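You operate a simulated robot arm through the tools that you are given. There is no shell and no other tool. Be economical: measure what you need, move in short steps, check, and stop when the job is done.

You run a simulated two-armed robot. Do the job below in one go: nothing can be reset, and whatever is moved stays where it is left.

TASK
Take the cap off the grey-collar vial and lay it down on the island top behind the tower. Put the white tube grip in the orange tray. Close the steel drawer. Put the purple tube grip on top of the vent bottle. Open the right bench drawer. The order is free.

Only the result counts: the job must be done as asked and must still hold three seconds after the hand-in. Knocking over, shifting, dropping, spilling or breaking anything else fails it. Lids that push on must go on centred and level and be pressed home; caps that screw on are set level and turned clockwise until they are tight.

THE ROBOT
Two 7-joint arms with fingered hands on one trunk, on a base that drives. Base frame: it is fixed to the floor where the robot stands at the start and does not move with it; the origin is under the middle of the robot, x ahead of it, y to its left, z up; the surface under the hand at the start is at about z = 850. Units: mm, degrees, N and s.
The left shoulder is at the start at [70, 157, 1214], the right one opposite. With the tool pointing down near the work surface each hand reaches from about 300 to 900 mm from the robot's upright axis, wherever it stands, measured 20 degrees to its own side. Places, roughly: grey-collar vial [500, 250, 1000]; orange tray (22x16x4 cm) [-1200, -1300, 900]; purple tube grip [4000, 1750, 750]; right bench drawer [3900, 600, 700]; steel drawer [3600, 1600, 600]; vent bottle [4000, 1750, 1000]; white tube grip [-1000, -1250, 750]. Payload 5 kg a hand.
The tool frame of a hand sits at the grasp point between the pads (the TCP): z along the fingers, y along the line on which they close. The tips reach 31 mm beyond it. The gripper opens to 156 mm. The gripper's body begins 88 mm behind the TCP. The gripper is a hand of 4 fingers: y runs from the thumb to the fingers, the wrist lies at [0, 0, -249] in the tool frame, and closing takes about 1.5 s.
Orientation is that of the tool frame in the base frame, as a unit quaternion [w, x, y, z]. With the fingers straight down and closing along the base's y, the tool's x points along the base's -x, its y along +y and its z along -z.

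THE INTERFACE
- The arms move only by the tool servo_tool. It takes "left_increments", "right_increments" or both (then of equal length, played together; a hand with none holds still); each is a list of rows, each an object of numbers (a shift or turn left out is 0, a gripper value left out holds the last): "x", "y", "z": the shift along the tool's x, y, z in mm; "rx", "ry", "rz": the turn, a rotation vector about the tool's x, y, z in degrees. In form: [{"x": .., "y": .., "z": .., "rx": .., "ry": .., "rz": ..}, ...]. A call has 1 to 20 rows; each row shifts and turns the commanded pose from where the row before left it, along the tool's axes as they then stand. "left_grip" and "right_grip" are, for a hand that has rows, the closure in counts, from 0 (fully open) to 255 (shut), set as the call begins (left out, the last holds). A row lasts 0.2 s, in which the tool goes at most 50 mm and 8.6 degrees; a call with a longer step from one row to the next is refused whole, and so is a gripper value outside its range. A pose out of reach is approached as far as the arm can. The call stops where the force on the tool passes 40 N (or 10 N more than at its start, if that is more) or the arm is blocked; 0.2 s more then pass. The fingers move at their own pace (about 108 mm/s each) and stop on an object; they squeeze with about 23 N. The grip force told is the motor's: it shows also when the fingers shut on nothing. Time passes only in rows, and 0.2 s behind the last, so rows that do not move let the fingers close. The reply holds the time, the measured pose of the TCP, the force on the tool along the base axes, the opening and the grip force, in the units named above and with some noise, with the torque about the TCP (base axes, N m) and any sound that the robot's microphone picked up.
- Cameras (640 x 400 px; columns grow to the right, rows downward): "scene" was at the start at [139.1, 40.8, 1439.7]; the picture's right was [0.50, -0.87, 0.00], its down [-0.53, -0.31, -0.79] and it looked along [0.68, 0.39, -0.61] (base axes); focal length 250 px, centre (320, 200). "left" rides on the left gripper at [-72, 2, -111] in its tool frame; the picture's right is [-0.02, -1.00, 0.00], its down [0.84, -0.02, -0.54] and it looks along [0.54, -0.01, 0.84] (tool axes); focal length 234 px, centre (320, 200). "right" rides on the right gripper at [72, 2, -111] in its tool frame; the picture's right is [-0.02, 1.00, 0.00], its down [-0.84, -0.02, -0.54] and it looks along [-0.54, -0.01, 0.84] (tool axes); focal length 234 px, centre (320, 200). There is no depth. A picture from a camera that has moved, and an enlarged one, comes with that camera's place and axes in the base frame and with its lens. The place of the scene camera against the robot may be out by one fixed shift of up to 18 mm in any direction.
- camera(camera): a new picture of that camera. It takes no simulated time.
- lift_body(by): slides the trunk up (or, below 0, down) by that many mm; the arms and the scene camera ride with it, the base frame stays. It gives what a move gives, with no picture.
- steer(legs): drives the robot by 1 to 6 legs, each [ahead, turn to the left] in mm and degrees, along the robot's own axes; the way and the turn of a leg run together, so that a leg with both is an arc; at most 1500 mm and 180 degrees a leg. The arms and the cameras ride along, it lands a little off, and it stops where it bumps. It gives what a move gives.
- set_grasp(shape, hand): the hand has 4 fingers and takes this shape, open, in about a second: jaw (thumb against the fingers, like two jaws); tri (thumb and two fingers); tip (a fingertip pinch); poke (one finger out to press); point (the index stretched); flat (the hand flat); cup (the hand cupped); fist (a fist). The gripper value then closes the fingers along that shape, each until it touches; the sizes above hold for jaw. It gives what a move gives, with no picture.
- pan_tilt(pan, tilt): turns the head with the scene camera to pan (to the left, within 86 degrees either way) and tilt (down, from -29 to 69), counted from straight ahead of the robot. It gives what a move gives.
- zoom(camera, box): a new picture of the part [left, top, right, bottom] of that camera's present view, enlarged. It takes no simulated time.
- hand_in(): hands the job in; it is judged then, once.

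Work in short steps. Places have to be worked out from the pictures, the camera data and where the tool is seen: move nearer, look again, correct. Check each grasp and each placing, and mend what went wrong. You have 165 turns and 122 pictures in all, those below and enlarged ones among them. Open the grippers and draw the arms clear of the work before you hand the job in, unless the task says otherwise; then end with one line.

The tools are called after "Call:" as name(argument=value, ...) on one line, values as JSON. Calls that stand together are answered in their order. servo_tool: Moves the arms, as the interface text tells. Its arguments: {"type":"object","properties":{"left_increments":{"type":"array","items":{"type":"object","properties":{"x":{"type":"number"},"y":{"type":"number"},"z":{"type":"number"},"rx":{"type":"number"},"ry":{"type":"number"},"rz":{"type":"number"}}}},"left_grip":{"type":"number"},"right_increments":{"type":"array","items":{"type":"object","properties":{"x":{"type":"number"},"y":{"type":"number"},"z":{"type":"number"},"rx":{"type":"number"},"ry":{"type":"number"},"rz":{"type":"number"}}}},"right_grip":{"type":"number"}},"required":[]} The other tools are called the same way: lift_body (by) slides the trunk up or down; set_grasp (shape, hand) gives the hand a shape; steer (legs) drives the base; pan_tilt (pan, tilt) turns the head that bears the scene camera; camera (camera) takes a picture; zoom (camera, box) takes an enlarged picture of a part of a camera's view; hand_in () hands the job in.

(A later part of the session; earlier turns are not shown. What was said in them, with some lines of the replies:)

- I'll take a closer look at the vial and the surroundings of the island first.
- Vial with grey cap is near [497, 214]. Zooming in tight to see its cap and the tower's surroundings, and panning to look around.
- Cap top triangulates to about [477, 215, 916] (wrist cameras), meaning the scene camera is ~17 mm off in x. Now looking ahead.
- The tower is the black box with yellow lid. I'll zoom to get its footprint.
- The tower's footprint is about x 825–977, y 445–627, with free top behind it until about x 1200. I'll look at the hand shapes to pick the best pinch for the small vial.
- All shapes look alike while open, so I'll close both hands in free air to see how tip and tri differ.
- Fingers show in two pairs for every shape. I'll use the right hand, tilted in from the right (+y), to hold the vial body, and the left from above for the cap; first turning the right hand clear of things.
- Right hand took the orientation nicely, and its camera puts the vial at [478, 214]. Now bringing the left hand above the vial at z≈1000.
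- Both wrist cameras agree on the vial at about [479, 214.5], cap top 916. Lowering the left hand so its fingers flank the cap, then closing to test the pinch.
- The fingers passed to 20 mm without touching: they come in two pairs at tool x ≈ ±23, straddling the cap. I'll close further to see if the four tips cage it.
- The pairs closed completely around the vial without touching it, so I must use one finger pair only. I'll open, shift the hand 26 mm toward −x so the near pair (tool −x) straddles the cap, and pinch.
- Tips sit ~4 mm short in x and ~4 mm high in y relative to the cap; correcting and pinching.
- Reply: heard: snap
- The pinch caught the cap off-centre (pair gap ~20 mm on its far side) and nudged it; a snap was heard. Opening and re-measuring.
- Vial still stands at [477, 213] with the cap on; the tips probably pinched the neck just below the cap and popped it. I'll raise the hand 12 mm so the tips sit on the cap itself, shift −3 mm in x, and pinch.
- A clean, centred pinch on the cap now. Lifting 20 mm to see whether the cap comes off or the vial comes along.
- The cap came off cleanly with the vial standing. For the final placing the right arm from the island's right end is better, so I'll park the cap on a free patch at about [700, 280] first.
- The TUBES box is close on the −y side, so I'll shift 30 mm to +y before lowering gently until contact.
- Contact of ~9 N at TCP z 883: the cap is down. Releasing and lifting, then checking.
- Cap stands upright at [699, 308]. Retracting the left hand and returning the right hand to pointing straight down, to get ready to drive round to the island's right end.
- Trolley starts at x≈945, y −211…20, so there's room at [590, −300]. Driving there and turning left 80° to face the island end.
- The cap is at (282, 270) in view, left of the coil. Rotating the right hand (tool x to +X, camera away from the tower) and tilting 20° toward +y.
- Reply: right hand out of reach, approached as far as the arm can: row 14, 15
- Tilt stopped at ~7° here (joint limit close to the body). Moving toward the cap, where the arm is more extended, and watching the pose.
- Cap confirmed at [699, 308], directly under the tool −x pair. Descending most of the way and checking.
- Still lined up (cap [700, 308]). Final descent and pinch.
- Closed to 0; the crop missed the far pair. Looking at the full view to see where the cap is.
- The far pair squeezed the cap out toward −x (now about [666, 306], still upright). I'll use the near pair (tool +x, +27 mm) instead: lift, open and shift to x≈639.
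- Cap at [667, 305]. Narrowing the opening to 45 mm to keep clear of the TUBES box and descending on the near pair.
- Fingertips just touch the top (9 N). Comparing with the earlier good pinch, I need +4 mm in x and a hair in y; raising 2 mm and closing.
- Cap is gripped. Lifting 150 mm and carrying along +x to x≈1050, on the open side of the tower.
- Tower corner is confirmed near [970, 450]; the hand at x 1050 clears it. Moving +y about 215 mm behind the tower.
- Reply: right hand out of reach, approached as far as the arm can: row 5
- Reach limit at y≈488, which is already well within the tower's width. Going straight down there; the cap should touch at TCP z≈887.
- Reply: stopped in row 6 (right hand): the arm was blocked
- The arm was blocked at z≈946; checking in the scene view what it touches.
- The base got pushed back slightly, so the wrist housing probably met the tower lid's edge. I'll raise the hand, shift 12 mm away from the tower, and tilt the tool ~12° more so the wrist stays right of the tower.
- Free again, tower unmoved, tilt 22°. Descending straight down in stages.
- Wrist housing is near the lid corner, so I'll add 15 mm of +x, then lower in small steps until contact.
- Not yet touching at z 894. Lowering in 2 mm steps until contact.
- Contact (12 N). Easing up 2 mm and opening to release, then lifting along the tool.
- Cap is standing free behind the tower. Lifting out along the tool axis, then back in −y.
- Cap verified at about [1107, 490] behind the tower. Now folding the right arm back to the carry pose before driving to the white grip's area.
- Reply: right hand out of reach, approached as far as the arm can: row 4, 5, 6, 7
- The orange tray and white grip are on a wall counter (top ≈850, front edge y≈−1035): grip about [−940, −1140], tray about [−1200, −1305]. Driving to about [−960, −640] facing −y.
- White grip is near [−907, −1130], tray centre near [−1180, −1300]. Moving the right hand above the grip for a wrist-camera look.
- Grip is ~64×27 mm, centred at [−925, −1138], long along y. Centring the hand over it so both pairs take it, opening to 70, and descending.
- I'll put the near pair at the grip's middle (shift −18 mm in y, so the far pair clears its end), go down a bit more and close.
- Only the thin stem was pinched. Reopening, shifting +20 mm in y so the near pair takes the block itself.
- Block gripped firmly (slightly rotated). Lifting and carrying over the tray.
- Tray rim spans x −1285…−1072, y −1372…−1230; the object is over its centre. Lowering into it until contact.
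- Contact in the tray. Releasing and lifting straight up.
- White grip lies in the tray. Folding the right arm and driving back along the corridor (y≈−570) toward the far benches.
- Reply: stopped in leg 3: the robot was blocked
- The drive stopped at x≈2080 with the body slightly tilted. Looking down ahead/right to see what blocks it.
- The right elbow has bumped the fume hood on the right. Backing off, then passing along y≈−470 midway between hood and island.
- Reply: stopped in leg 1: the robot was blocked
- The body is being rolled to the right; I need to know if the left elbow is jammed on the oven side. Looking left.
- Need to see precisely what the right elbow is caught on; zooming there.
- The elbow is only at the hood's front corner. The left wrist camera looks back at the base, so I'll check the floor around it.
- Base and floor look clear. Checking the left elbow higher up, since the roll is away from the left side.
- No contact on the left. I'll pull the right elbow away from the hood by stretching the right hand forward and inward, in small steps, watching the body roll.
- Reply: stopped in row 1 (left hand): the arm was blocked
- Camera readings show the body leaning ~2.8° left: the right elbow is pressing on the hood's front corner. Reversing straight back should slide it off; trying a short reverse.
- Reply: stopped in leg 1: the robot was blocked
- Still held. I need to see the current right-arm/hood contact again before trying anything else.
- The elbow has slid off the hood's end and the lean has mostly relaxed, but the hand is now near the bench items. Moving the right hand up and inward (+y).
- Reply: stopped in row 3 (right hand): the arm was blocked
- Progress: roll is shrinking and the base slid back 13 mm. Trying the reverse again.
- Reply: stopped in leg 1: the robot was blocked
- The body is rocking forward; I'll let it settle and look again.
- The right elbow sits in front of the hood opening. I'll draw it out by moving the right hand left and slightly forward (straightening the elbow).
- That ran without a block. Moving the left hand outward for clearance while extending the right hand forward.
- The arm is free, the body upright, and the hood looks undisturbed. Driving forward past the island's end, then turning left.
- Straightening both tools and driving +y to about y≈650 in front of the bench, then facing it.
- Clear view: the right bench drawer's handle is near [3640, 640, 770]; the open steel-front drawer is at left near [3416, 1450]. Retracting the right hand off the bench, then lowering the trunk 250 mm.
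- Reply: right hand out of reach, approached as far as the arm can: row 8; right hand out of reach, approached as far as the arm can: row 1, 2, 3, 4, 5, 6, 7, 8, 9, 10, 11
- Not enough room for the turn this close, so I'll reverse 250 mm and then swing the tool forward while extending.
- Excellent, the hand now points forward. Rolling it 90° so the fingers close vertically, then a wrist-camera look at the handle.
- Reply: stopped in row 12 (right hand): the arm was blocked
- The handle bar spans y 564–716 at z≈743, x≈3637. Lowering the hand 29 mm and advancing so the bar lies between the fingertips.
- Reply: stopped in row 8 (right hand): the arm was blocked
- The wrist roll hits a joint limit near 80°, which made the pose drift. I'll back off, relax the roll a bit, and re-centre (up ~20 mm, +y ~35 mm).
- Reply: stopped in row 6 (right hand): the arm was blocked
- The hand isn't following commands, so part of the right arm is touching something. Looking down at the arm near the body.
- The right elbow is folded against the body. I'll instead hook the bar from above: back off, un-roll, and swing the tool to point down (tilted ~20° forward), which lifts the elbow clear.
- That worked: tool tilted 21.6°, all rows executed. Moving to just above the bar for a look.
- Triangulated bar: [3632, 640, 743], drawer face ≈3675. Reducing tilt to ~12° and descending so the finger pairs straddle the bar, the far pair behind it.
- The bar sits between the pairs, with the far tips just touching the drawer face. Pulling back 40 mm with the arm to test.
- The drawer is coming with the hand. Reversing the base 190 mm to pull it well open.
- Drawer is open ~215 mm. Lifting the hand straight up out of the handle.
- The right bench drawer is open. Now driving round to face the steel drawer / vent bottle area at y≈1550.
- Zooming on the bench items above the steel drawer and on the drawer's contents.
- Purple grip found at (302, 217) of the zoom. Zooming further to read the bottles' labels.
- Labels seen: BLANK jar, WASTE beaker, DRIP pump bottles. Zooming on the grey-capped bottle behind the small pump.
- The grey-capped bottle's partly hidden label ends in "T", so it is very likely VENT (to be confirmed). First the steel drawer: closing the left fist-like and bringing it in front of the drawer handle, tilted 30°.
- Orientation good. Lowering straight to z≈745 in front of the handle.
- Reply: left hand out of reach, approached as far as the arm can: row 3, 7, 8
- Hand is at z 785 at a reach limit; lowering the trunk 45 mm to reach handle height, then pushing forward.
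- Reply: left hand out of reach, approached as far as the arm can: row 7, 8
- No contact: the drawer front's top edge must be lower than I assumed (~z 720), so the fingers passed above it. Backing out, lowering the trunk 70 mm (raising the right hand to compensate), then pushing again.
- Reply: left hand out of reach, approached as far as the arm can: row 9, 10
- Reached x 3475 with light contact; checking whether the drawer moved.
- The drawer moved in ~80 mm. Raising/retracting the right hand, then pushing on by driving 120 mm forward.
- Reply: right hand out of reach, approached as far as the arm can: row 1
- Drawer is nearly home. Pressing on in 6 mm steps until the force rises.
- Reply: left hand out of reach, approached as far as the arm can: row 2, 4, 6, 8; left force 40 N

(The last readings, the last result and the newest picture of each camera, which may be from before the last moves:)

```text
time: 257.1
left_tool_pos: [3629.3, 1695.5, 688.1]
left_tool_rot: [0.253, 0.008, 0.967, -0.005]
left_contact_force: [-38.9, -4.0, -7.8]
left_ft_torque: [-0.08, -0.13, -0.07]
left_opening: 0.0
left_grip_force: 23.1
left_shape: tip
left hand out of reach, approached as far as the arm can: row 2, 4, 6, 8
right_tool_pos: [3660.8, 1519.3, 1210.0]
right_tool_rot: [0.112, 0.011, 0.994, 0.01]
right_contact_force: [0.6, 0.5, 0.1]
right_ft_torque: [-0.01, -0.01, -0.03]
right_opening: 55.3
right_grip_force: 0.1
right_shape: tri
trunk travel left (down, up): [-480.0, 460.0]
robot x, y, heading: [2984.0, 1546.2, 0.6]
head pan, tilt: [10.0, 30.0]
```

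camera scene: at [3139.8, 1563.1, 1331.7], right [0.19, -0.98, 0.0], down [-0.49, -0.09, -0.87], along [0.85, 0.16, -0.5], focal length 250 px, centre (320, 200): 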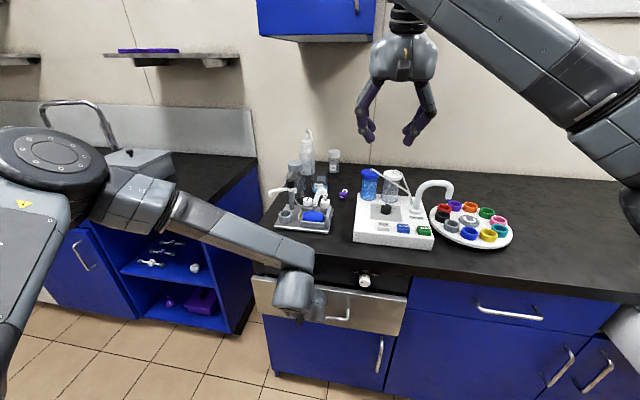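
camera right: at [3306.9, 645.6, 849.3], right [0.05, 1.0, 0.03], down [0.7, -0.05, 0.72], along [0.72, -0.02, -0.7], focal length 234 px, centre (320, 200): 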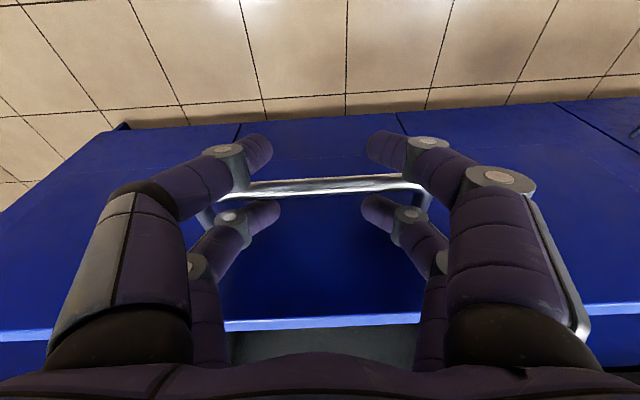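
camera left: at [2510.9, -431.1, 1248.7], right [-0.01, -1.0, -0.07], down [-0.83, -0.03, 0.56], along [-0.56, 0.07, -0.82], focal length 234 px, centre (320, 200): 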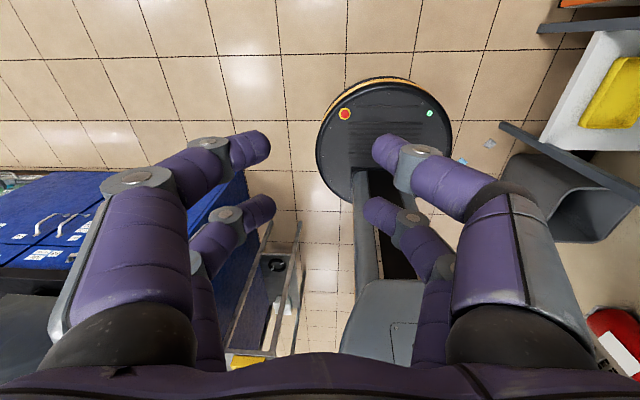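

39 N of resistance: the drawer is home. Backing the left hand off and checking.

Call:
servo_tool(left_increments=[{"x": 10, "z": -6}, {"x": 17.3, "z": -10}, {"x": 17.3, "z": -10}, {"x": 17.3, "z": -10}, {"x": 17.3, "z": -10}, {"x": 17.3, "z": -10}, {"x": 17.3, "z": -10}, {"x": 17.3, "z": -10}, {"x": 17.3, "z": -10}])

Call:
zoom(camera="scene", box=[240, 150, 440, 330])

```text
time: 259.1
left_tool_pos: [3463.3, 1699.7, 690.9]
left_tool_rot: [0.258, 0.006, 0.966, -0.003]
left_contact_force: [0.4, -0.6, 0.1]
left_ft_torque: [-0.03, 0.0, 0.02]
left_opening: 0.0
left_grip_force: 22.8
left_shape: tip
right_tool_pos: [3664.7, 1520.9, 1208.6]
right_tool_rot: [0.111, 0.011, 0.994, 0.008]
right_contact_force: [-0.2, -1.1, 0.4]
right_ft_torque: [0.0, 0.02, 0.02]
right_opening: 55.0
right_grip_force: 0.1
right_shape: tri
trunk travel left (down, up): [-480.0, 460.0]
robot x, y, heading: [2982.5, 1546.3, 0.6]
head pan, tilt: [10.0, 30.0]
```

```text
2.22 times, centred on (340, 240) of scene
camera zoom: at [3139.0, 1563.4, 1331.8], right [0.19, -0.98, 0.0], down [-0.49, -0.09, -0.87], along [0.85, 0.16, -0.5], focal length 555 px, centre (276, 111)
```

zoom: 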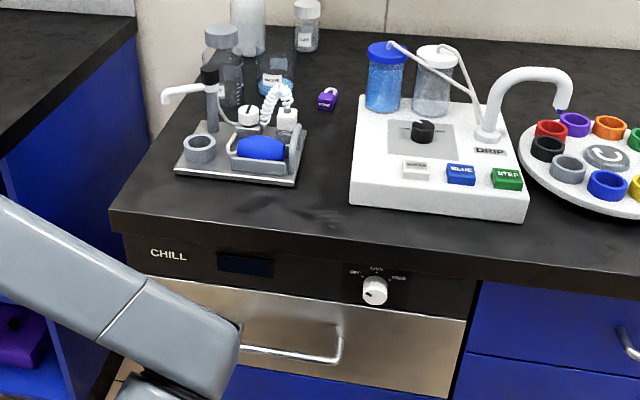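

Steel drawer is fully closed. Next the purple grip ([3977, 1631]) with the right hand: first moving the left hand up and out of the way, then raising the trunk.

Call:
servo_tool(left_increments=[{"x": -21, "y": 22, "z": -36}, {"x": -21, "y": 22, "z": -36}, {"x": -21, "y": 22, "z": -36}, {"x": -21, "y": 22, "z": -36}, {"x": -21, "y": 22, "z": -36}, {"x": -21, "y": 22, "z": -36}, {"x": -21, "y": 22, "z": -36}, {"x": -21, "y": 22, "z": -36}, {"x": -21, "y": 22, "z": -36}, {"x": -21, "y": 22, "z": -36}])

Call:
lift_body(by=120)

Call:
steer(legs=[[250, 0]])

```text
time: 261.3
left_tool_pos: [3467.9, 1919.2, 1107.0]
left_tool_rot: [0.258, 0.007, 0.966, -0.004]
left_contact_force: [0.0, 0.7, 0.2]
left_ft_torque: [0.02, 0.01, 0.02]
left_opening: 0.0
left_grip_force: 23.3
left_shape: tip
right_tool_pos: [3663.6, 1519.8, 1209.6]
right_tool_rot: [0.11, 0.01, 0.994, 0.009]
right_contact_force: [0.5, -0.1, -0.2]
right_ft_torque: [0.02, -0.02, 0.02]
right_opening: 55.2
right_grip_force: 0.0
right_shape: tri
trunk travel left (down, up): [-480.0, 460.0]
robot x, y, heading: [2990.3, 1551.7, 0.7]
head pan, tilt: [10.0, 30.0]
```

```text
time: 262.8
left_tool_pos: [3470.0, 1918.9, 1225.4]
left_tool_rot: [0.257, 0.007, 0.966, -0.004]
left_contact_force: [-0.8, 0.1, -0.3]
left_ft_torque: [0.03, 0.02, 0.02]
left_opening: 0.0
left_grip_force: 22.7
left_shape: tip
right_tool_pos: [3665.0, 1520.6, 1329.8]
right_tool_rot: [0.111, 0.011, 0.994, 0.008]
right_contact_force: [0.5, -0.1, -0.4]
right_ft_torque: [0.03, 0.0, -0.01]
right_opening: 54.9
right_grip_force: 0.1
right_shape: tri
trunk travel left (down, up): [-600.0, 340.0]
robot x, y, heading: [2987.8, 1549.8, 0.8]
head pan, tilt: [10.0, 30.0]
```

```text
time: 264.7
left_tool_pos: [3713.2, 1926.0, 1226.3]
left_tool_rot: [0.256, 0.002, 0.967, -0.002]
left_contact_force: [0.4, 0.0, 0.9]
left_ft_torque: [0.02, -0.04, 0.01]
left_opening: 0.4
left_grip_force: 23.0
left_shape: tip
right_tool_pos: [3905.6, 1529.6, 1329.9]
right_tool_rot: [0.108, 0.001, 0.994, 0.007]
right_contact_force: [-2.5, 1.2, -0.5]
right_ft_torque: [-0.02, -0.11, 0.12]
right_opening: 55.1
right_grip_force: 0.0
right_shape: tri
trunk travel left (down, up): [-600.0, 340.0]
robot x, y, heading: [3234.1, 1555.7, 0.9]
head pan, tilt: [10.0, 30.0]
stopped in leg 1: the force on the tool passed its limit at 43 N (the readings are from after the stop); the commanded pose is now the measured one
```

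A force spike stopped the drive near the end: the right hand probably touched the wall cabinet. Backing off 40 mm and looking.

Call:
steer(legs=[[-40, 0]])

Call:
camera(camera="scene")

```text
time: 265.6
left_tool_pos: [3678.7, 1925.8, 1223.0]
left_tool_rot: [0.255, 0.004, 0.967, -0.004]
left_contact_force: [0.2, 0.7, -1.1]
left_ft_torque: [0.0, 0.04, 0.02]
left_opening: 0.0
left_grip_force: 22.9
left_shape: tip
right_tool_pos: [3873.2, 1528.8, 1325.6]
right_tool_rot: [0.105, 0.002, 0.994, 0.007]
right_contact_force: [0.8, 0.1, 0.6]
right_ft_torque: [0.01, 0.03, 0.01]
right_opening: 55.2
right_grip_force: 0.1
right_shape: tri
trunk travel left (down, up): [-600.0, 340.0]
robot x, y, heading: [3196.3, 1552.7, 0.9]
head pan, tilt: [10.0, 30.0]
```

```text
18 pictures are left
camera scene: at [3352.2, 1567.6, 1451.1], right [0.19, -0.98, 0.0], down [-0.49, -0.1, -0.86], along [0.85, 0.17, -0.5], focal length 250 px, centre (320, 200)
```

scene: 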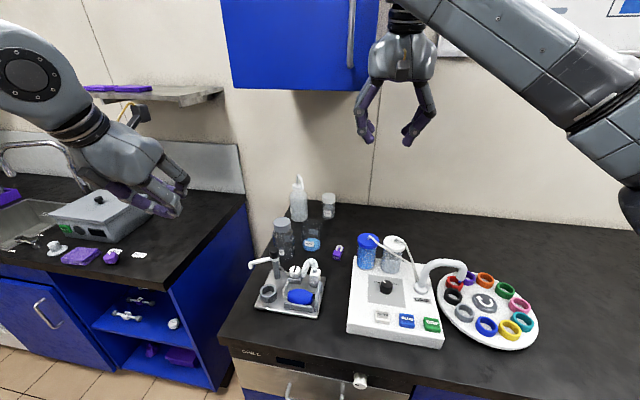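

The wall cabinet's lower edge (z≈1370, y>1598) was touched. I'll lower the right hand to z≈1060, move to y≈1635, and look at the grip with the wrist camera.

Call:
servo_tool(right_increments=[{"x": 9.2, "z": 43.3}, {"x": 9.2, "z": 43.3}, {"x": 9.2, "z": 43.3}, {"x": 9.2, "z": 43.3}, {"x": 9.2, "z": 43.3}, {"x": 9.2, "z": 43.3}, {"y": 36}, {"y": 36}, {"y": 34}, {"x": -25, "z": 5}, {"x": -25, "z": 5}, {}])

Call:
camera(camera="right")

```text
time: 268.2
left_tool_pos: [3674.4, 1925.4, 1224.3]
left_tool_rot: [0.257, 0.003, 0.966, -0.003]
left_contact_force: [0.5, 0.7, 0.1]
left_ft_torque: [-0.01, 0.0, 0.01]
left_opening: 0.0
left_grip_force: 22.8
left_shape: tip
right_tool_pos: [3920.6, 1639.7, 1065.9]
right_tool_rot: [0.108, 0.002, 0.994, 0.007]
right_contact_force: [-0.3, 0.8, 1.3]
right_ft_torque: [0.0, -0.01, 0.0]
right_opening: 55.1
right_grip_force: 0.0
right_shape: tri
trunk travel left (down, up): [-600.0, 340.0]
robot x, y, heading: [3194.6, 1554.1, 0.7]
head pan, tilt: [10.0, 30.0]
```

```text
17 pictures are left
camera right: at [3826.2, 1638.9, 1160.2], right [0.03, 1.0, 0.02], down [0.7, -0.03, 0.71], along [0.71, -0.01, -0.7], focal length 234 px, centre (320, 200)
```

right: 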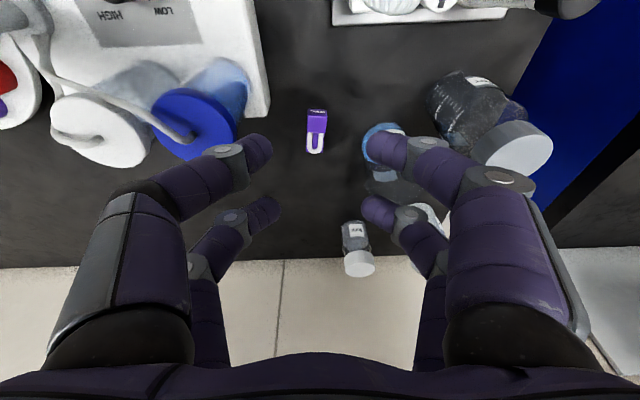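

Grip lies along x from 3962 to 4032 at y≈1633. Narrowing the opening to 40 mm (beaker close on +y), going down a bit, forward to x≈4002, then lower.

Call:
servo_tool(right_increments=[{"x": 5, "z": 25}, {"x": 5, "z": 25}, {"x": -26.5, "y": -3, "z": 5.7}, {"x": -26.5, "y": -3, "z": 5.7}, {"x": -26.5, "y": -3, "z": 5.7}, {"x": 6.3, "z": 29.3}, {"x": 6.3, "z": 29.3}, {"x": 4.2, "z": 19.6}, {}], right_grip=190)

Call:
camera(camera="right")

```text
time: 270.2
left_tool_pos: [3674.9, 1925.1, 1225.7]
left_tool_rot: [0.257, 0.003, 0.966, -0.002]
left_contact_force: [0.4, 0.6, 0.1]
left_ft_torque: [0.0, -0.02, -0.02]
left_opening: 0.0
left_grip_force: 23.0
left_shape: tip
right_tool_pos: [4003.4, 1629.9, 935.4]
right_tool_rot: [0.107, 0.001, 0.994, 0.006]
right_contact_force: [0.5, -0.4, -0.8]
right_ft_torque: [-0.01, 0.04, -0.01]
right_opening: 40.0
right_grip_force: 0.0
right_shape: tri
trunk travel left (down, up): [-600.0, 340.0]
robot x, y, heading: [3196.0, 1550.0, 1.0]
head pan, tilt: [10.0, 30.0]
```

```text
16 pictures are left
camera right: at [3908.9, 1630.1, 1030.1], right [0.03, 1.0, 0.02], down [0.7, -0.03, 0.71], along [0.71, 0.0, -0.7], focal length 234 px, centre (320, 200)
```

right: 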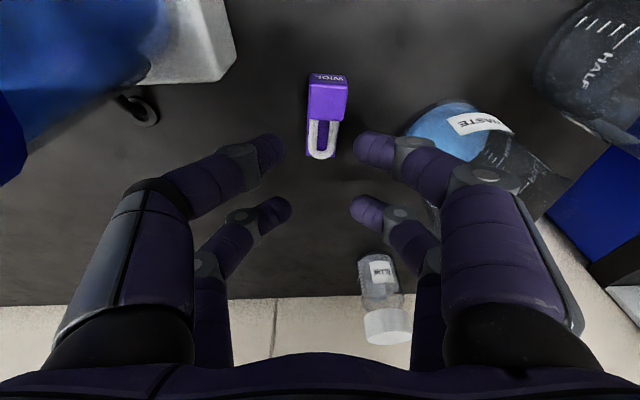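

Block is at y≈1637, so shifting +6 mm and lowering to z≈892, then closing.

Call:
servo_tool(right_increments=[{"y": 6, "x": 3}, {"x": 3.2, "z": 15}, {"x": 3.2, "z": 15}, {"x": 2.5, "z": 12}, {}])

Call:
servo_tool(right_increments=[{}, {}, {}, {}, {}], right_grip=255)

Call:
camera(camera="right")

```text
time: 271.4
left_tool_pos: [3675.0, 1925.7, 1224.5]
left_tool_rot: [0.257, 0.004, 0.966, -0.003]
left_contact_force: [-0.3, 0.4, -1.0]
left_ft_torque: [0.01, 0.0, 0.0]
left_opening: 0.1
left_grip_force: 23.0
left_shape: tip
right_tool_pos: [3999.3, 1638.2, 889.8]
right_tool_rot: [0.106, 0.002, 0.994, 0.007]
right_contact_force: [0.5, 0.1, 0.0]
right_ft_torque: [0.01, 0.01, 0.0]
right_opening: 40.1
right_grip_force: 0.1
right_shape: tri
trunk travel left (down, up): [-600.0, 340.0]
robot x, y, heading: [3191.9, 1552.8, 0.8]
head pan, tilt: [10.0, 30.0]
```

```text
time: 272.6
left_tool_pos: [3674.2, 1925.0, 1226.7]
left_tool_rot: [0.257, 0.003, 0.966, -0.003]
left_contact_force: [-0.1, -0.7, 0.0]
left_ft_torque: [0.01, 0.01, 0.0]
left_opening: 0.1
left_grip_force: 22.8
left_shape: tip
right_tool_pos: [4000.9, 1637.9, 890.3]
right_tool_rot: [0.107, 0.001, 0.994, 0.008]
right_contact_force: [0.0, -0.3, 0.2]
right_ft_torque: [0.05, 0.02, 0.02]
right_opening: 9.7
right_grip_force: 22.7
right_shape: tri
trunk travel left (down, up): [-600.0, 340.0]
robot x, y, heading: [3195.1, 1548.5, 1.2]
head pan, tilt: [10.0, 30.0]
```

```text
15 pictures are left
camera right: at [3905.9, 1638.5, 984.9], right [0.03, 1.0, 0.02], down [0.7, -0.03, 0.71], along [0.71, -0.01, -0.7], focal length 234 px, centre (320, 200)
```

right: 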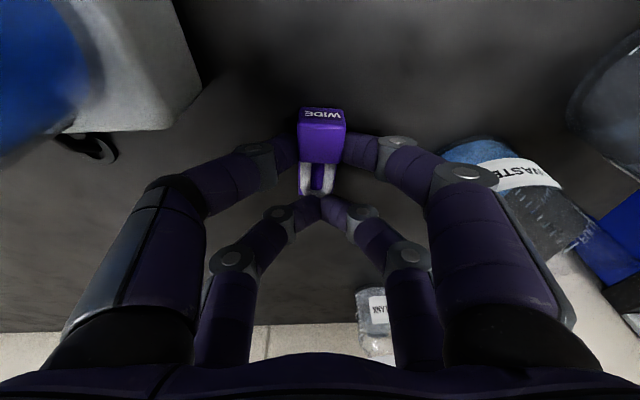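

Gripped squarely. Lifting to z≈1055 (staying below the wall cabinet) and zooming on the bottle's label.

Call:
servo_tool(right_increments=[{"x": -3, "z": -15}, {"x": -6.5, "z": -30}, {"x": -6.5, "z": -30}, {"x": -6.5, "z": -30}, {"x": -6.5, "z": -30}, {"x": -6.5, "z": -30}, {}])

Call:
zoom(camera="right", box=[400, 30, 620, 200])

```text
time: 274.2
left_tool_pos: [3675.8, 1925.4, 1225.7]
left_tool_rot: [0.258, 0.004, 0.966, -0.002]
left_contact_force: [0.5, 0.2, 0.5]
left_ft_torque: [-0.02, 0.02, -0.02]
left_opening: 0.0
left_grip_force: 23.0
left_shape: tip
right_tool_pos: [4000.6, 1634.2, 1060.1]
right_tool_rot: [0.107, 0.002, 0.994, 0.007]
right_contact_force: [0.0, -0.3, -1.2]
right_ft_torque: [-0.02, 0.01, 0.0]
right_opening: 9.7
right_grip_force: 23.9
right_shape: tri
trunk travel left (down, up): [-600.0, 340.0]
robot x, y, heading: [3196.5, 1553.5, 0.8]
head pan, tilt: [10.0, 30.0]
```

```text
2.35 times, centred on (510, 115) of right
camera zoom: at [3906.4, 1635.5, 1153.9], right [0.03, 1.0, 0.02], down [0.7, -0.03, 0.71], along [0.71, -0.01, -0.7], focal length 551 px, centre (-127, 400)
```

zoom: 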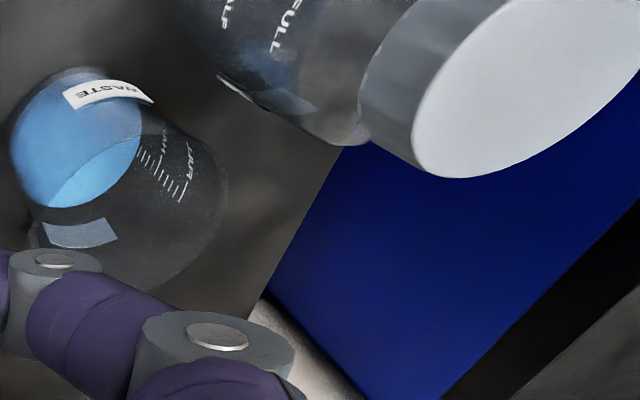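

The label faces the robot; zooming with the scene camera from its present, nearer viewpoint.

Call:
zoom(camera="scene", box=[255, 205, 335, 275])

```text
5.71 times, centred on (295, 240) of scene
camera zoom: at [3347.8, 1567.3, 1451.7], right [0.19, -0.98, 0.0], down [-0.49, -0.1, -0.87], along [0.85, 0.17, -0.5], focal length 1427 px, centre (463, -29)
```

zoom: 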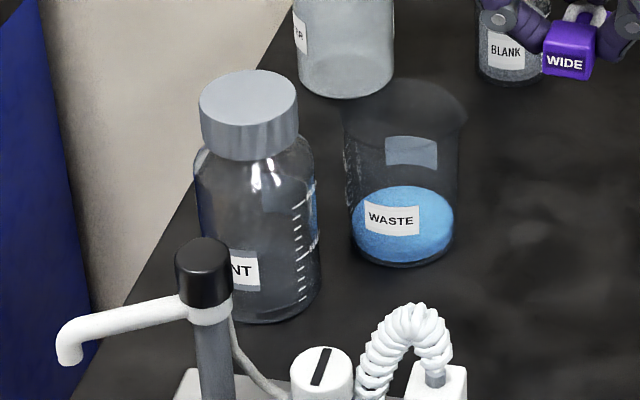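

Label reads "…NT" – the VENT bottle, cap centre ≈[3960, 1818, 987]. Carrying the grip over it.

Call:
servo_tool(right_increments=[{"x": 6.4, "y": 45, "z": -1.3}, {"x": 6.4, "y": 45, "z": -1.3}, {"x": 6.4, "y": 45, "z": -1.3}, {"x": 6.4, "y": 45, "z": -1.3}, {"y": 4}, {}])

Call:
camera(camera="right")

Call:
zoom(camera="scene", box=[235, 175, 335, 265])

```text
time: 275.6
left_tool_pos: [3674.8, 1925.5, 1224.6]
left_tool_rot: [0.256, 0.003, 0.967, -0.002]
left_contact_force: [-0.2, -0.1, -0.2]
left_ft_torque: [-0.01, 0.0, -0.04]
left_opening: 0.0
left_grip_force: 22.5
left_shape: tip
right_tool_pos: [3984.7, 1740.7, 1061.2]
right_tool_rot: [0.108, 0.002, 0.994, 0.008]
right_contact_force: [-0.3, 0.1, -1.0]
right_ft_torque: [0.01, 0.01, -0.01]
right_opening: 9.5
right_grip_force: 22.7
right_shape: tri
right hand out of reach, approached as far as the arm can: row 3, 4
trunk travel left (down, up): [-600.0, 340.0]
robot x, y, heading: [3194.3, 1551.4, 1.1]
head pan, tilt: [10.0, 30.0]
```

```text
12 pictures are left
camera right: at [3889.0, 1740.3, 1155.4], right [0.03, 1.0, 0.02], down [0.7, -0.03, 0.71], along [0.71, 0.0, -0.7], focal length 234 px, centre (320, 200)
```

right: 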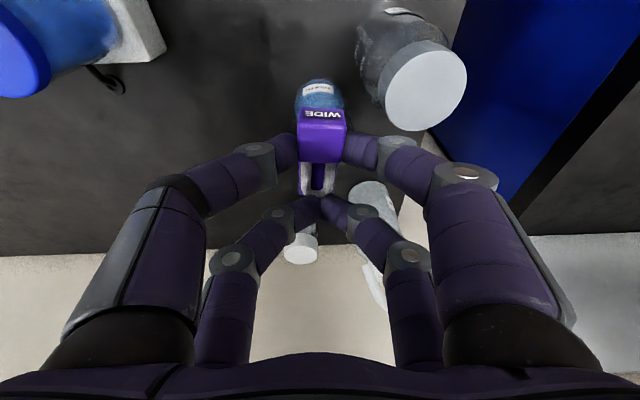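

```text
4.44 times, centred on (285, 220) of scene
camera zoom: at [3347.7, 1567.1, 1451.7], right [0.19, -0.98, 0.0], down [-0.49, -0.1, -0.87], along [0.85, 0.17, -0.5], focal length 1110 px, centre (476, 111)
```

zoom: 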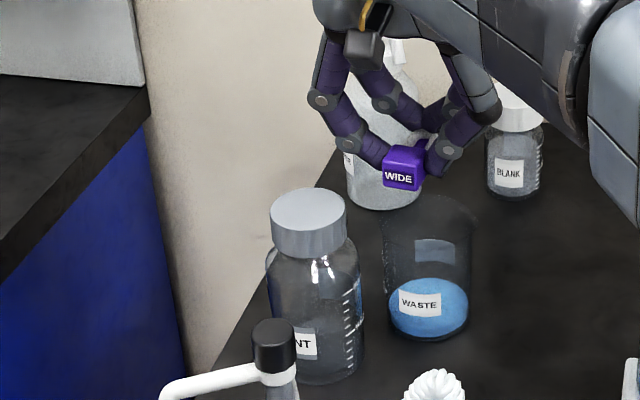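

Reach limit at y≈1740, so I'll turn the base left 5.6° to swing the hand over the cap.

Call:
steer(legs=[[0, 5.6]])

Call:
camera(camera="right")

```text
time: 276.5
left_tool_pos: [3636.1, 1971.1, 1224.7]
left_tool_rot: [0.258, -0.045, 0.965, 0.011]
left_contact_force: [-0.1, -0.9, -0.1]
left_ft_torque: [-0.05, 0.0, 0.03]
left_opening: 0.0
left_grip_force: 23.0
left_shape: tip
right_tool_pos: [3960.9, 1816.6, 1061.2]
right_tool_rot: [0.107, -0.048, 0.993, 0.012]
right_contact_force: [0.7, -0.8, -0.6]
right_ft_torque: [-0.02, 0.02, 0.02]
right_opening: 9.3
right_grip_force: 23.3
right_shape: tri
trunk travel left (down, up): [-600.0, 340.0]
robot x, y, heading: [3195.4, 1553.0, 7.0]
head pan, tilt: [10.0, 30.0]
```

```text
10 pictures are left
camera right: at [3866.8, 1807.8, 1155.5], right [-0.07, 1.0, 0.02], down [0.7, 0.04, 0.71], along [0.71, 0.07, -0.7], focal length 234 px, centre (320, 200)
```

right: 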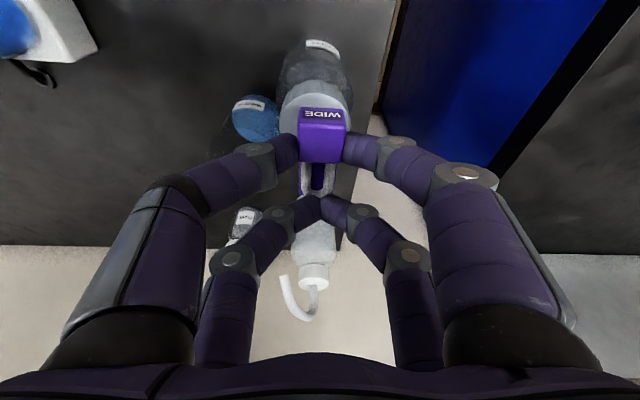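

The hand is over the cap; the grip should go ~16 mm further forward so its centre sits over the cap. Moving and lowering until contact.

Call:
servo_tool(right_increments=[{"x": -8, "z": 1.7}, {"x": -8, "z": 1.7}, {"x": 2.1, "z": 9.8}, {"x": 2.1, "z": 9.8}, {"x": 0.8, "z": 4}, {"x": 0.6, "z": 3}, {}])

```text
time: 278.1
left_tool_pos: [3636.6, 1972.0, 1225.2]
left_tool_rot: [0.256, -0.044, 0.966, 0.009]
left_contact_force: [0.5, -0.2, 0.7]
left_ft_torque: [0.04, -0.02, 0.0]
left_opening: 0.1
left_grip_force: 23.0
left_shape: tip
right_tool_pos: [3962.1, 1818.1, 1034.2]
right_tool_rot: [0.107, -0.047, 0.993, 0.014]
right_contact_force: [0.3, 0.0, -0.5]
right_ft_torque: [0.01, -0.01, 0.02]
right_opening: 9.4
right_grip_force: 23.2
right_shape: tri
right hand out of reach, approached as far as the arm can: row 1, 2
trunk travel left (down, up): [-600.0, 340.0]
robot x, y, heading: [3194.7, 1550.0, 6.6]
head pan, tilt: [10.0, 30.0]
```

Forward reach is used up, so I'll creep the base 16 mm forward (7 mm clearance above the cap) and check.

Call:
steer(legs=[[16, 0]])

Call:
camera(camera="right")

Call:
zoom(camera="scene", box=[265, 180, 365, 270])

```text
time: 278.9
left_tool_pos: [3648.5, 1973.7, 1226.6]
left_tool_rot: [0.258, -0.045, 0.965, 0.01]
left_contact_force: [-1.0, 0.6, 0.4]
left_ft_torque: [0.02, 0.01, 0.03]
left_opening: 0.1
left_grip_force: 23.0
left_shape: tip
right_tool_pos: [3974.0, 1820.5, 1036.7]
right_tool_rot: [0.109, -0.047, 0.993, 0.013]
right_contact_force: [-0.9, 0.2, -1.0]
right_ft_torque: [-0.03, -0.04, -0.02]
right_opening: 9.9
right_grip_force: 22.4
right_shape: tri
trunk travel left (down, up): [-600.0, 340.0]
robot x, y, heading: [3207.5, 1552.3, 6.8]
head pan, tilt: [10.0, 30.0]
```

```text
9 pictures are left
camera right: at [3879.4, 1811.1, 1130.8], right [-0.07, 1.0, 0.02], down [0.7, 0.04, 0.71], along [0.71, 0.07, -0.7], focal length 234 px, centre (320, 200)
```

right: 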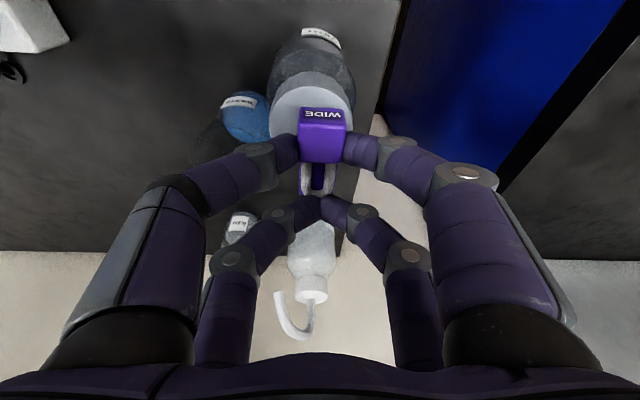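

```text
4.44 times, centred on (315, 225) of scene
camera zoom: at [3357.5, 1582.6, 1452.2], right [0.29, -0.96, 0.0], down [-0.48, -0.14, -0.87], along [0.83, 0.25, -0.5], focal length 1110 px, centre (342, 89)
```

zoom: 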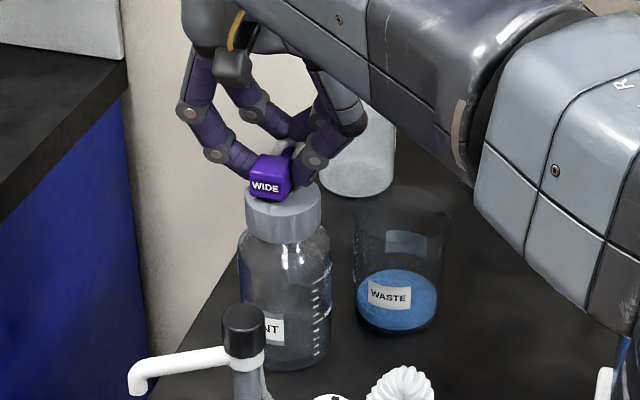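

Block sits over the cap; about 4 mm too far in +y. Correcting and lowering in small steps to contact.

Call:
servo_tool(right_increments=[{"y": -4}, {"x": 0.6, "z": 3}, {"x": 0.4, "z": 2}, {"x": 0.4, "z": 2}, {"x": 0.3, "z": 1.5}, {}])

```text
time: 280.2
left_tool_pos: [3648.7, 1972.7, 1225.9]
left_tool_rot: [0.258, -0.046, 0.965, 0.01]
left_contact_force: [0.1, -0.4, -0.1]
left_ft_torque: [-0.01, 0.01, 0.0]
left_opening: 0.2
left_grip_force: 22.6
left_shape: tip
right_tool_pos: [3975.4, 1816.3, 1028.4]
right_tool_rot: [0.11, -0.047, 0.993, 0.011]
right_contact_force: [2.1, 0.8, 22.2]
right_ft_torque: [0.0, 0.28, -0.06]
right_opening: 10.1
right_grip_force: 22.9
right_shape: tri
trunk travel left (down, up): [-600.0, 340.0]
robot x, y, heading: [3208.2, 1553.0, 6.7]
head pan, tilt: [10.0, 30.0]
```

Firm contact (22 N). Easing up 1.5 mm, opening to 40 mm, then lifting 30 mm straight up.

Call:
servo_tool(right_increments=[{"z": -1.5}, {}])

Call:
servo_tool(right_increments=[{}, {}, {}], right_grip=195)

Call:
servo_tool(right_increments=[{"x": -1.2, "z": -6}, {"x": -2, "z": -10}, {"x": -2, "z": -10}, {}])

Call:
zoom(camera="scene", box=[265, 180, 365, 270])

```text
time: 280.9
left_tool_pos: [3650.4, 1973.6, 1227.1]
left_tool_rot: [0.258, -0.045, 0.965, 0.011]
left_contact_force: [0.5, -0.2, 0.8]
left_ft_torque: [0.02, 0.05, 0.03]
left_opening: 0.0
left_grip_force: 23.0
left_shape: tip
right_tool_pos: [3975.8, 1817.0, 1029.4]
right_tool_rot: [0.109, -0.048, 0.993, 0.013]
right_contact_force: [3.6, 1.9, 21.5]
right_ft_torque: [0.03, 0.26, -0.07]
right_opening: 10.4
right_grip_force: 23.4
right_shape: tri
trunk travel left (down, up): [-600.0, 340.0]
robot x, y, heading: [3210.6, 1552.1, 6.9]
head pan, tilt: [10.0, 30.0]
```

```text
time: 281.6
left_tool_pos: [3650.2, 1973.4, 1225.4]
left_tool_rot: [0.257, -0.044, 0.965, 0.01]
left_contact_force: [0.4, -0.7, 1.3]
left_ft_torque: [0.03, 0.0, 0.03]
left_opening: 0.0
left_grip_force: 23.3
left_shape: tip
right_tool_pos: [3975.6, 1817.4, 1026.8]
right_tool_rot: [0.107, -0.048, 0.993, 0.012]
right_contact_force: [0.1, 0.2, 11.5]
right_ft_torque: [-0.14, 0.23, -0.03]
right_opening: 35.9
right_grip_force: 0.1
right_shape: tri
trunk travel left (down, up): [-600.0, 340.0]
robot x, y, heading: [3212.0, 1551.0, 7.0]
head pan, tilt: [10.0, 30.0]
```

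```text
time: 282.6
left_tool_pos: [3651.5, 1973.4, 1225.1]
left_tool_rot: [0.258, -0.046, 0.965, 0.01]
left_contact_force: [-0.9, 0.4, 0.1]
left_ft_torque: [0.01, 0.0, 0.02]
left_opening: 0.1
left_grip_force: 23.0
left_shape: tip
right_tool_pos: [3974.4, 1817.3, 1053.5]
right_tool_rot: [0.107, -0.048, 0.993, 0.013]
right_contact_force: [0.9, -0.2, -0.1]
right_ft_torque: [-0.02, -0.03, -0.01]
right_opening: 36.6
right_grip_force: 0.0
right_shape: tri
trunk travel left (down, up): [-600.0, 340.0]
robot x, y, heading: [3209.9, 1551.9, 7.0]
head pan, tilt: [10.0, 30.0]
```

```text
4.44 times, centred on (315, 225) of scene
camera zoom: at [3361.0, 1583.1, 1451.7], right [0.29, -0.96, 0.0], down [-0.48, -0.14, -0.87], along [0.83, 0.25, -0.5], focal length 1110 px, centre (342, 89)
```

zoom: 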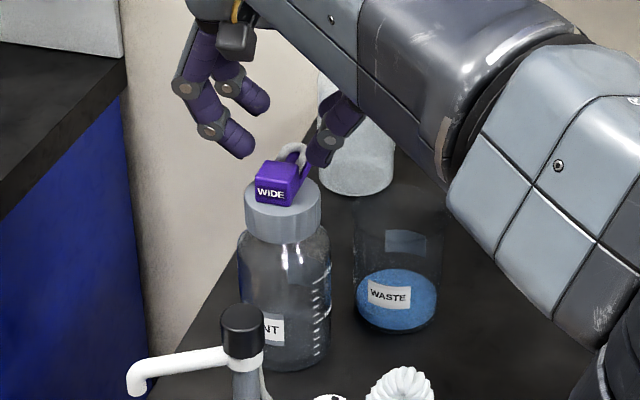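

The purple grip sits level on the VENT bottle's cap. Raising 12 mm more and reversing the base 350 mm to draw the arms clear.

Call:
servo_tool(right_increments=[{"x": -1.3, "z": -6}, {"x": -1.3, "z": -6}])

Call:
steer(legs=[[-350, 0]])

Call:
servo_tool(left_increments=[{}, {}, {}, {}], right_increments=[{}, {}, {}, {}], left_grip=0, right_grip=0)

Call:
camera(camera="scene")

```text
time: 283.2
left_tool_pos: [3651.0, 1974.1, 1225.8]
left_tool_rot: [0.257, -0.045, 0.965, 0.01]
left_contact_force: [0.7, 0.3, -0.9]
left_ft_torque: [0.01, -0.01, 0.0]
left_opening: 0.2
left_grip_force: 22.8
left_shape: tip
right_tool_pos: [3973.5, 1816.8, 1066.8]
right_tool_rot: [0.108, -0.048, 0.993, 0.013]
right_contact_force: [0.2, 0.2, -0.7]
right_ft_torque: [-0.03, -0.02, 0.01]
right_opening: 36.2
right_grip_force: 0.2
right_shape: tri
trunk travel left (down, up): [-600.0, 340.0]
robot x, y, heading: [3208.8, 1556.5, 6.9]
head pan, tilt: [10.0, 30.0]
```

```text
time: 285.5
left_tool_pos: [3309.2, 1933.2, 1225.1]
left_tool_rot: [0.257, -0.044, 0.965, 0.01]
left_contact_force: [-0.2, -0.1, 0.3]
left_ft_torque: [0.01, 0.0, 0.02]
left_opening: 0.2
left_grip_force: 23.2
left_shape: tip
right_tool_pos: [3631.3, 1775.1, 1066.4]
right_tool_rot: [0.108, -0.046, 0.993, 0.013]
right_contact_force: [0.0, 0.0, -0.3]
right_ft_torque: [-0.04, -0.02, 0.04]
right_opening: 36.7
right_grip_force: 0.1
right_shape: tri
trunk travel left (down, up): [-600.0, 340.0]
robot x, y, heading: [2866.0, 1511.3, 6.7]
head pan, tilt: [10.0, 30.0]
```

```text
time: 286.5
left_tool_pos: [3308.8, 1932.2, 1224.5]
left_tool_rot: [0.257, -0.044, 0.965, 0.009]
left_contact_force: [0.3, 1.2, 0.4]
left_ft_torque: [-0.01, 0.0, 0.0]
left_opening: 155.8
left_grip_force: 0.0
left_shape: tip
right_tool_pos: [3634.4, 1774.1, 1066.1]
right_tool_rot: [0.108, -0.046, 0.993, 0.012]
right_contact_force: [0.2, -0.1, -0.1]
right_ft_torque: [0.0, -0.01, -0.01]
right_opening: 155.9
right_grip_force: 0.0
right_shape: tri
trunk travel left (down, up): [-600.0, 340.0]
robot x, y, heading: [2864.7, 1510.5, 6.6]
head pan, tilt: [10.0, 30.0]
```

```text
6 pictures are left
camera scene: at [3017.6, 1542.5, 1451.7], right [0.29, -0.96, 0.0], down [-0.48, -0.14, -0.87], along [0.83, 0.25, -0.5], focal length 250 px, centre (320, 200)
```

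scene: 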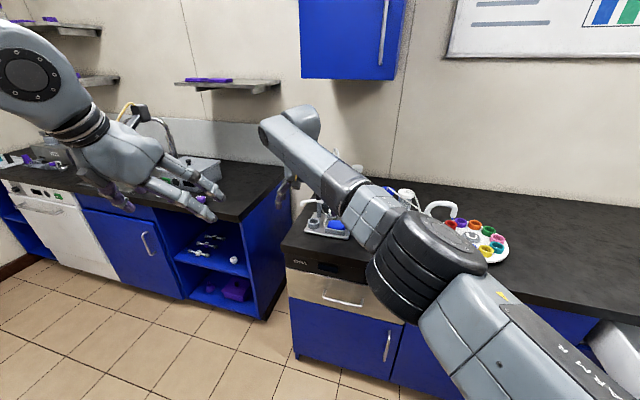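

Drawer still closed. Backing another 250 mm so both hands are clear of the bench, then a last check of the vent bottle and the open right drawer.

Call:
steer(legs=[[-250, 0]])

Call:
pan_tilt(pan=-5, tilt=25)

Call:
camera(camera="scene")

```text
time: 288.3
left_tool_pos: [3063.1, 1903.0, 1224.1]
left_tool_rot: [0.257, -0.042, 0.966, 0.009]
left_contact_force: [0.5, -0.1, 0.5]
left_ft_torque: [0.0, 0.02, 0.0]
left_opening: 155.9
left_grip_force: 0.0
left_shape: tip
right_tool_pos: [3387.4, 1742.7, 1065.8]
right_tool_rot: [0.108, -0.043, 0.993, 0.012]
right_contact_force: [-0.1, -0.1, 0.4]
right_ft_torque: [-0.01, -0.01, 0.04]
right_opening: 156.0
right_grip_force: 0.1
right_shape: tri
trunk travel left (down, up): [-600.0, 340.0]
robot x, y, heading: [2619.3, 1487.4, 6.6]
head pan, tilt: [10.0, 30.0]
```

```text
time: 289.1
left_tool_pos: [3063.4, 1903.2, 1226.8]
left_tool_rot: [0.257, -0.042, 0.966, 0.009]
left_contact_force: [-0.2, -0.6, -0.4]
left_ft_torque: [0.04, 0.0, 0.0]
left_opening: 156.2
left_grip_force: 0.2
left_shape: tip
right_tool_pos: [3387.3, 1742.3, 1065.5]
right_tool_rot: [0.108, -0.045, 0.993, 0.013]
right_contact_force: [1.5, 1.0, -0.3]
right_ft_torque: [0.0, 0.03, 0.04]
right_opening: 155.7
right_grip_force: 0.0
right_shape: tri
trunk travel left (down, up): [-600.0, 340.0]
robot x, y, heading: [2621.5, 1486.2, 6.4]
head pan, tilt: [-5.0, 25.0]
```

```text
5 pictures are left
camera scene: at [2775.8, 1490.2, 1459.8], right [0.03, -1.0, 0.0], down [-0.42, -0.01, -0.91], along [0.91, 0.02, -0.42], focal length 250 px, centre (320, 200)
```

scene: 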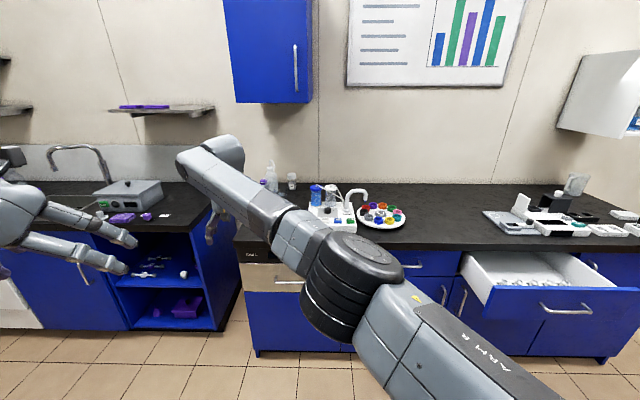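

Right bench drawer is open and the steel drawer shut. One last zoom on the vent bottle through the gap beside the arm.

Call:
zoom(camera="scene", box=[240, 150, 340, 215])

```text
6.15 times, centred on (290, 182) of scene
camera zoom: at [2775.8, 1490.2, 1459.8], right [0.03, -1.0, 0.0], down [-0.42, -0.01, -0.91], along [0.91, 0.02, -0.42], focal length 1537 px, centre (505, 308)
```

zoom: 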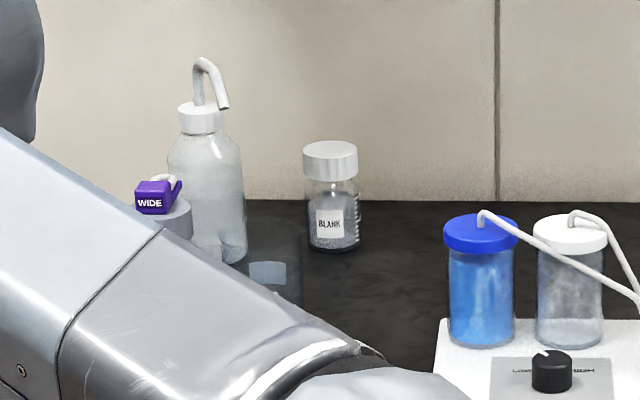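

The purple grip rests on the vent bottle, every part of the task is done, and both hands are open and clear. Handing in.

Call:
hand_in()

```text
The job is handed in.
```

All five parts are done and handed in: the cap lies behind the tower, the white grip is in the orange tray, the steel drawer is closed, the purple grip is on the vent bottle, and the right bench drawer is open. On the way, an arm pressed against the fume hood and briefly touched a wall cabinet; I saw nothing moved at the hood, and I did not check the cabinet closely.
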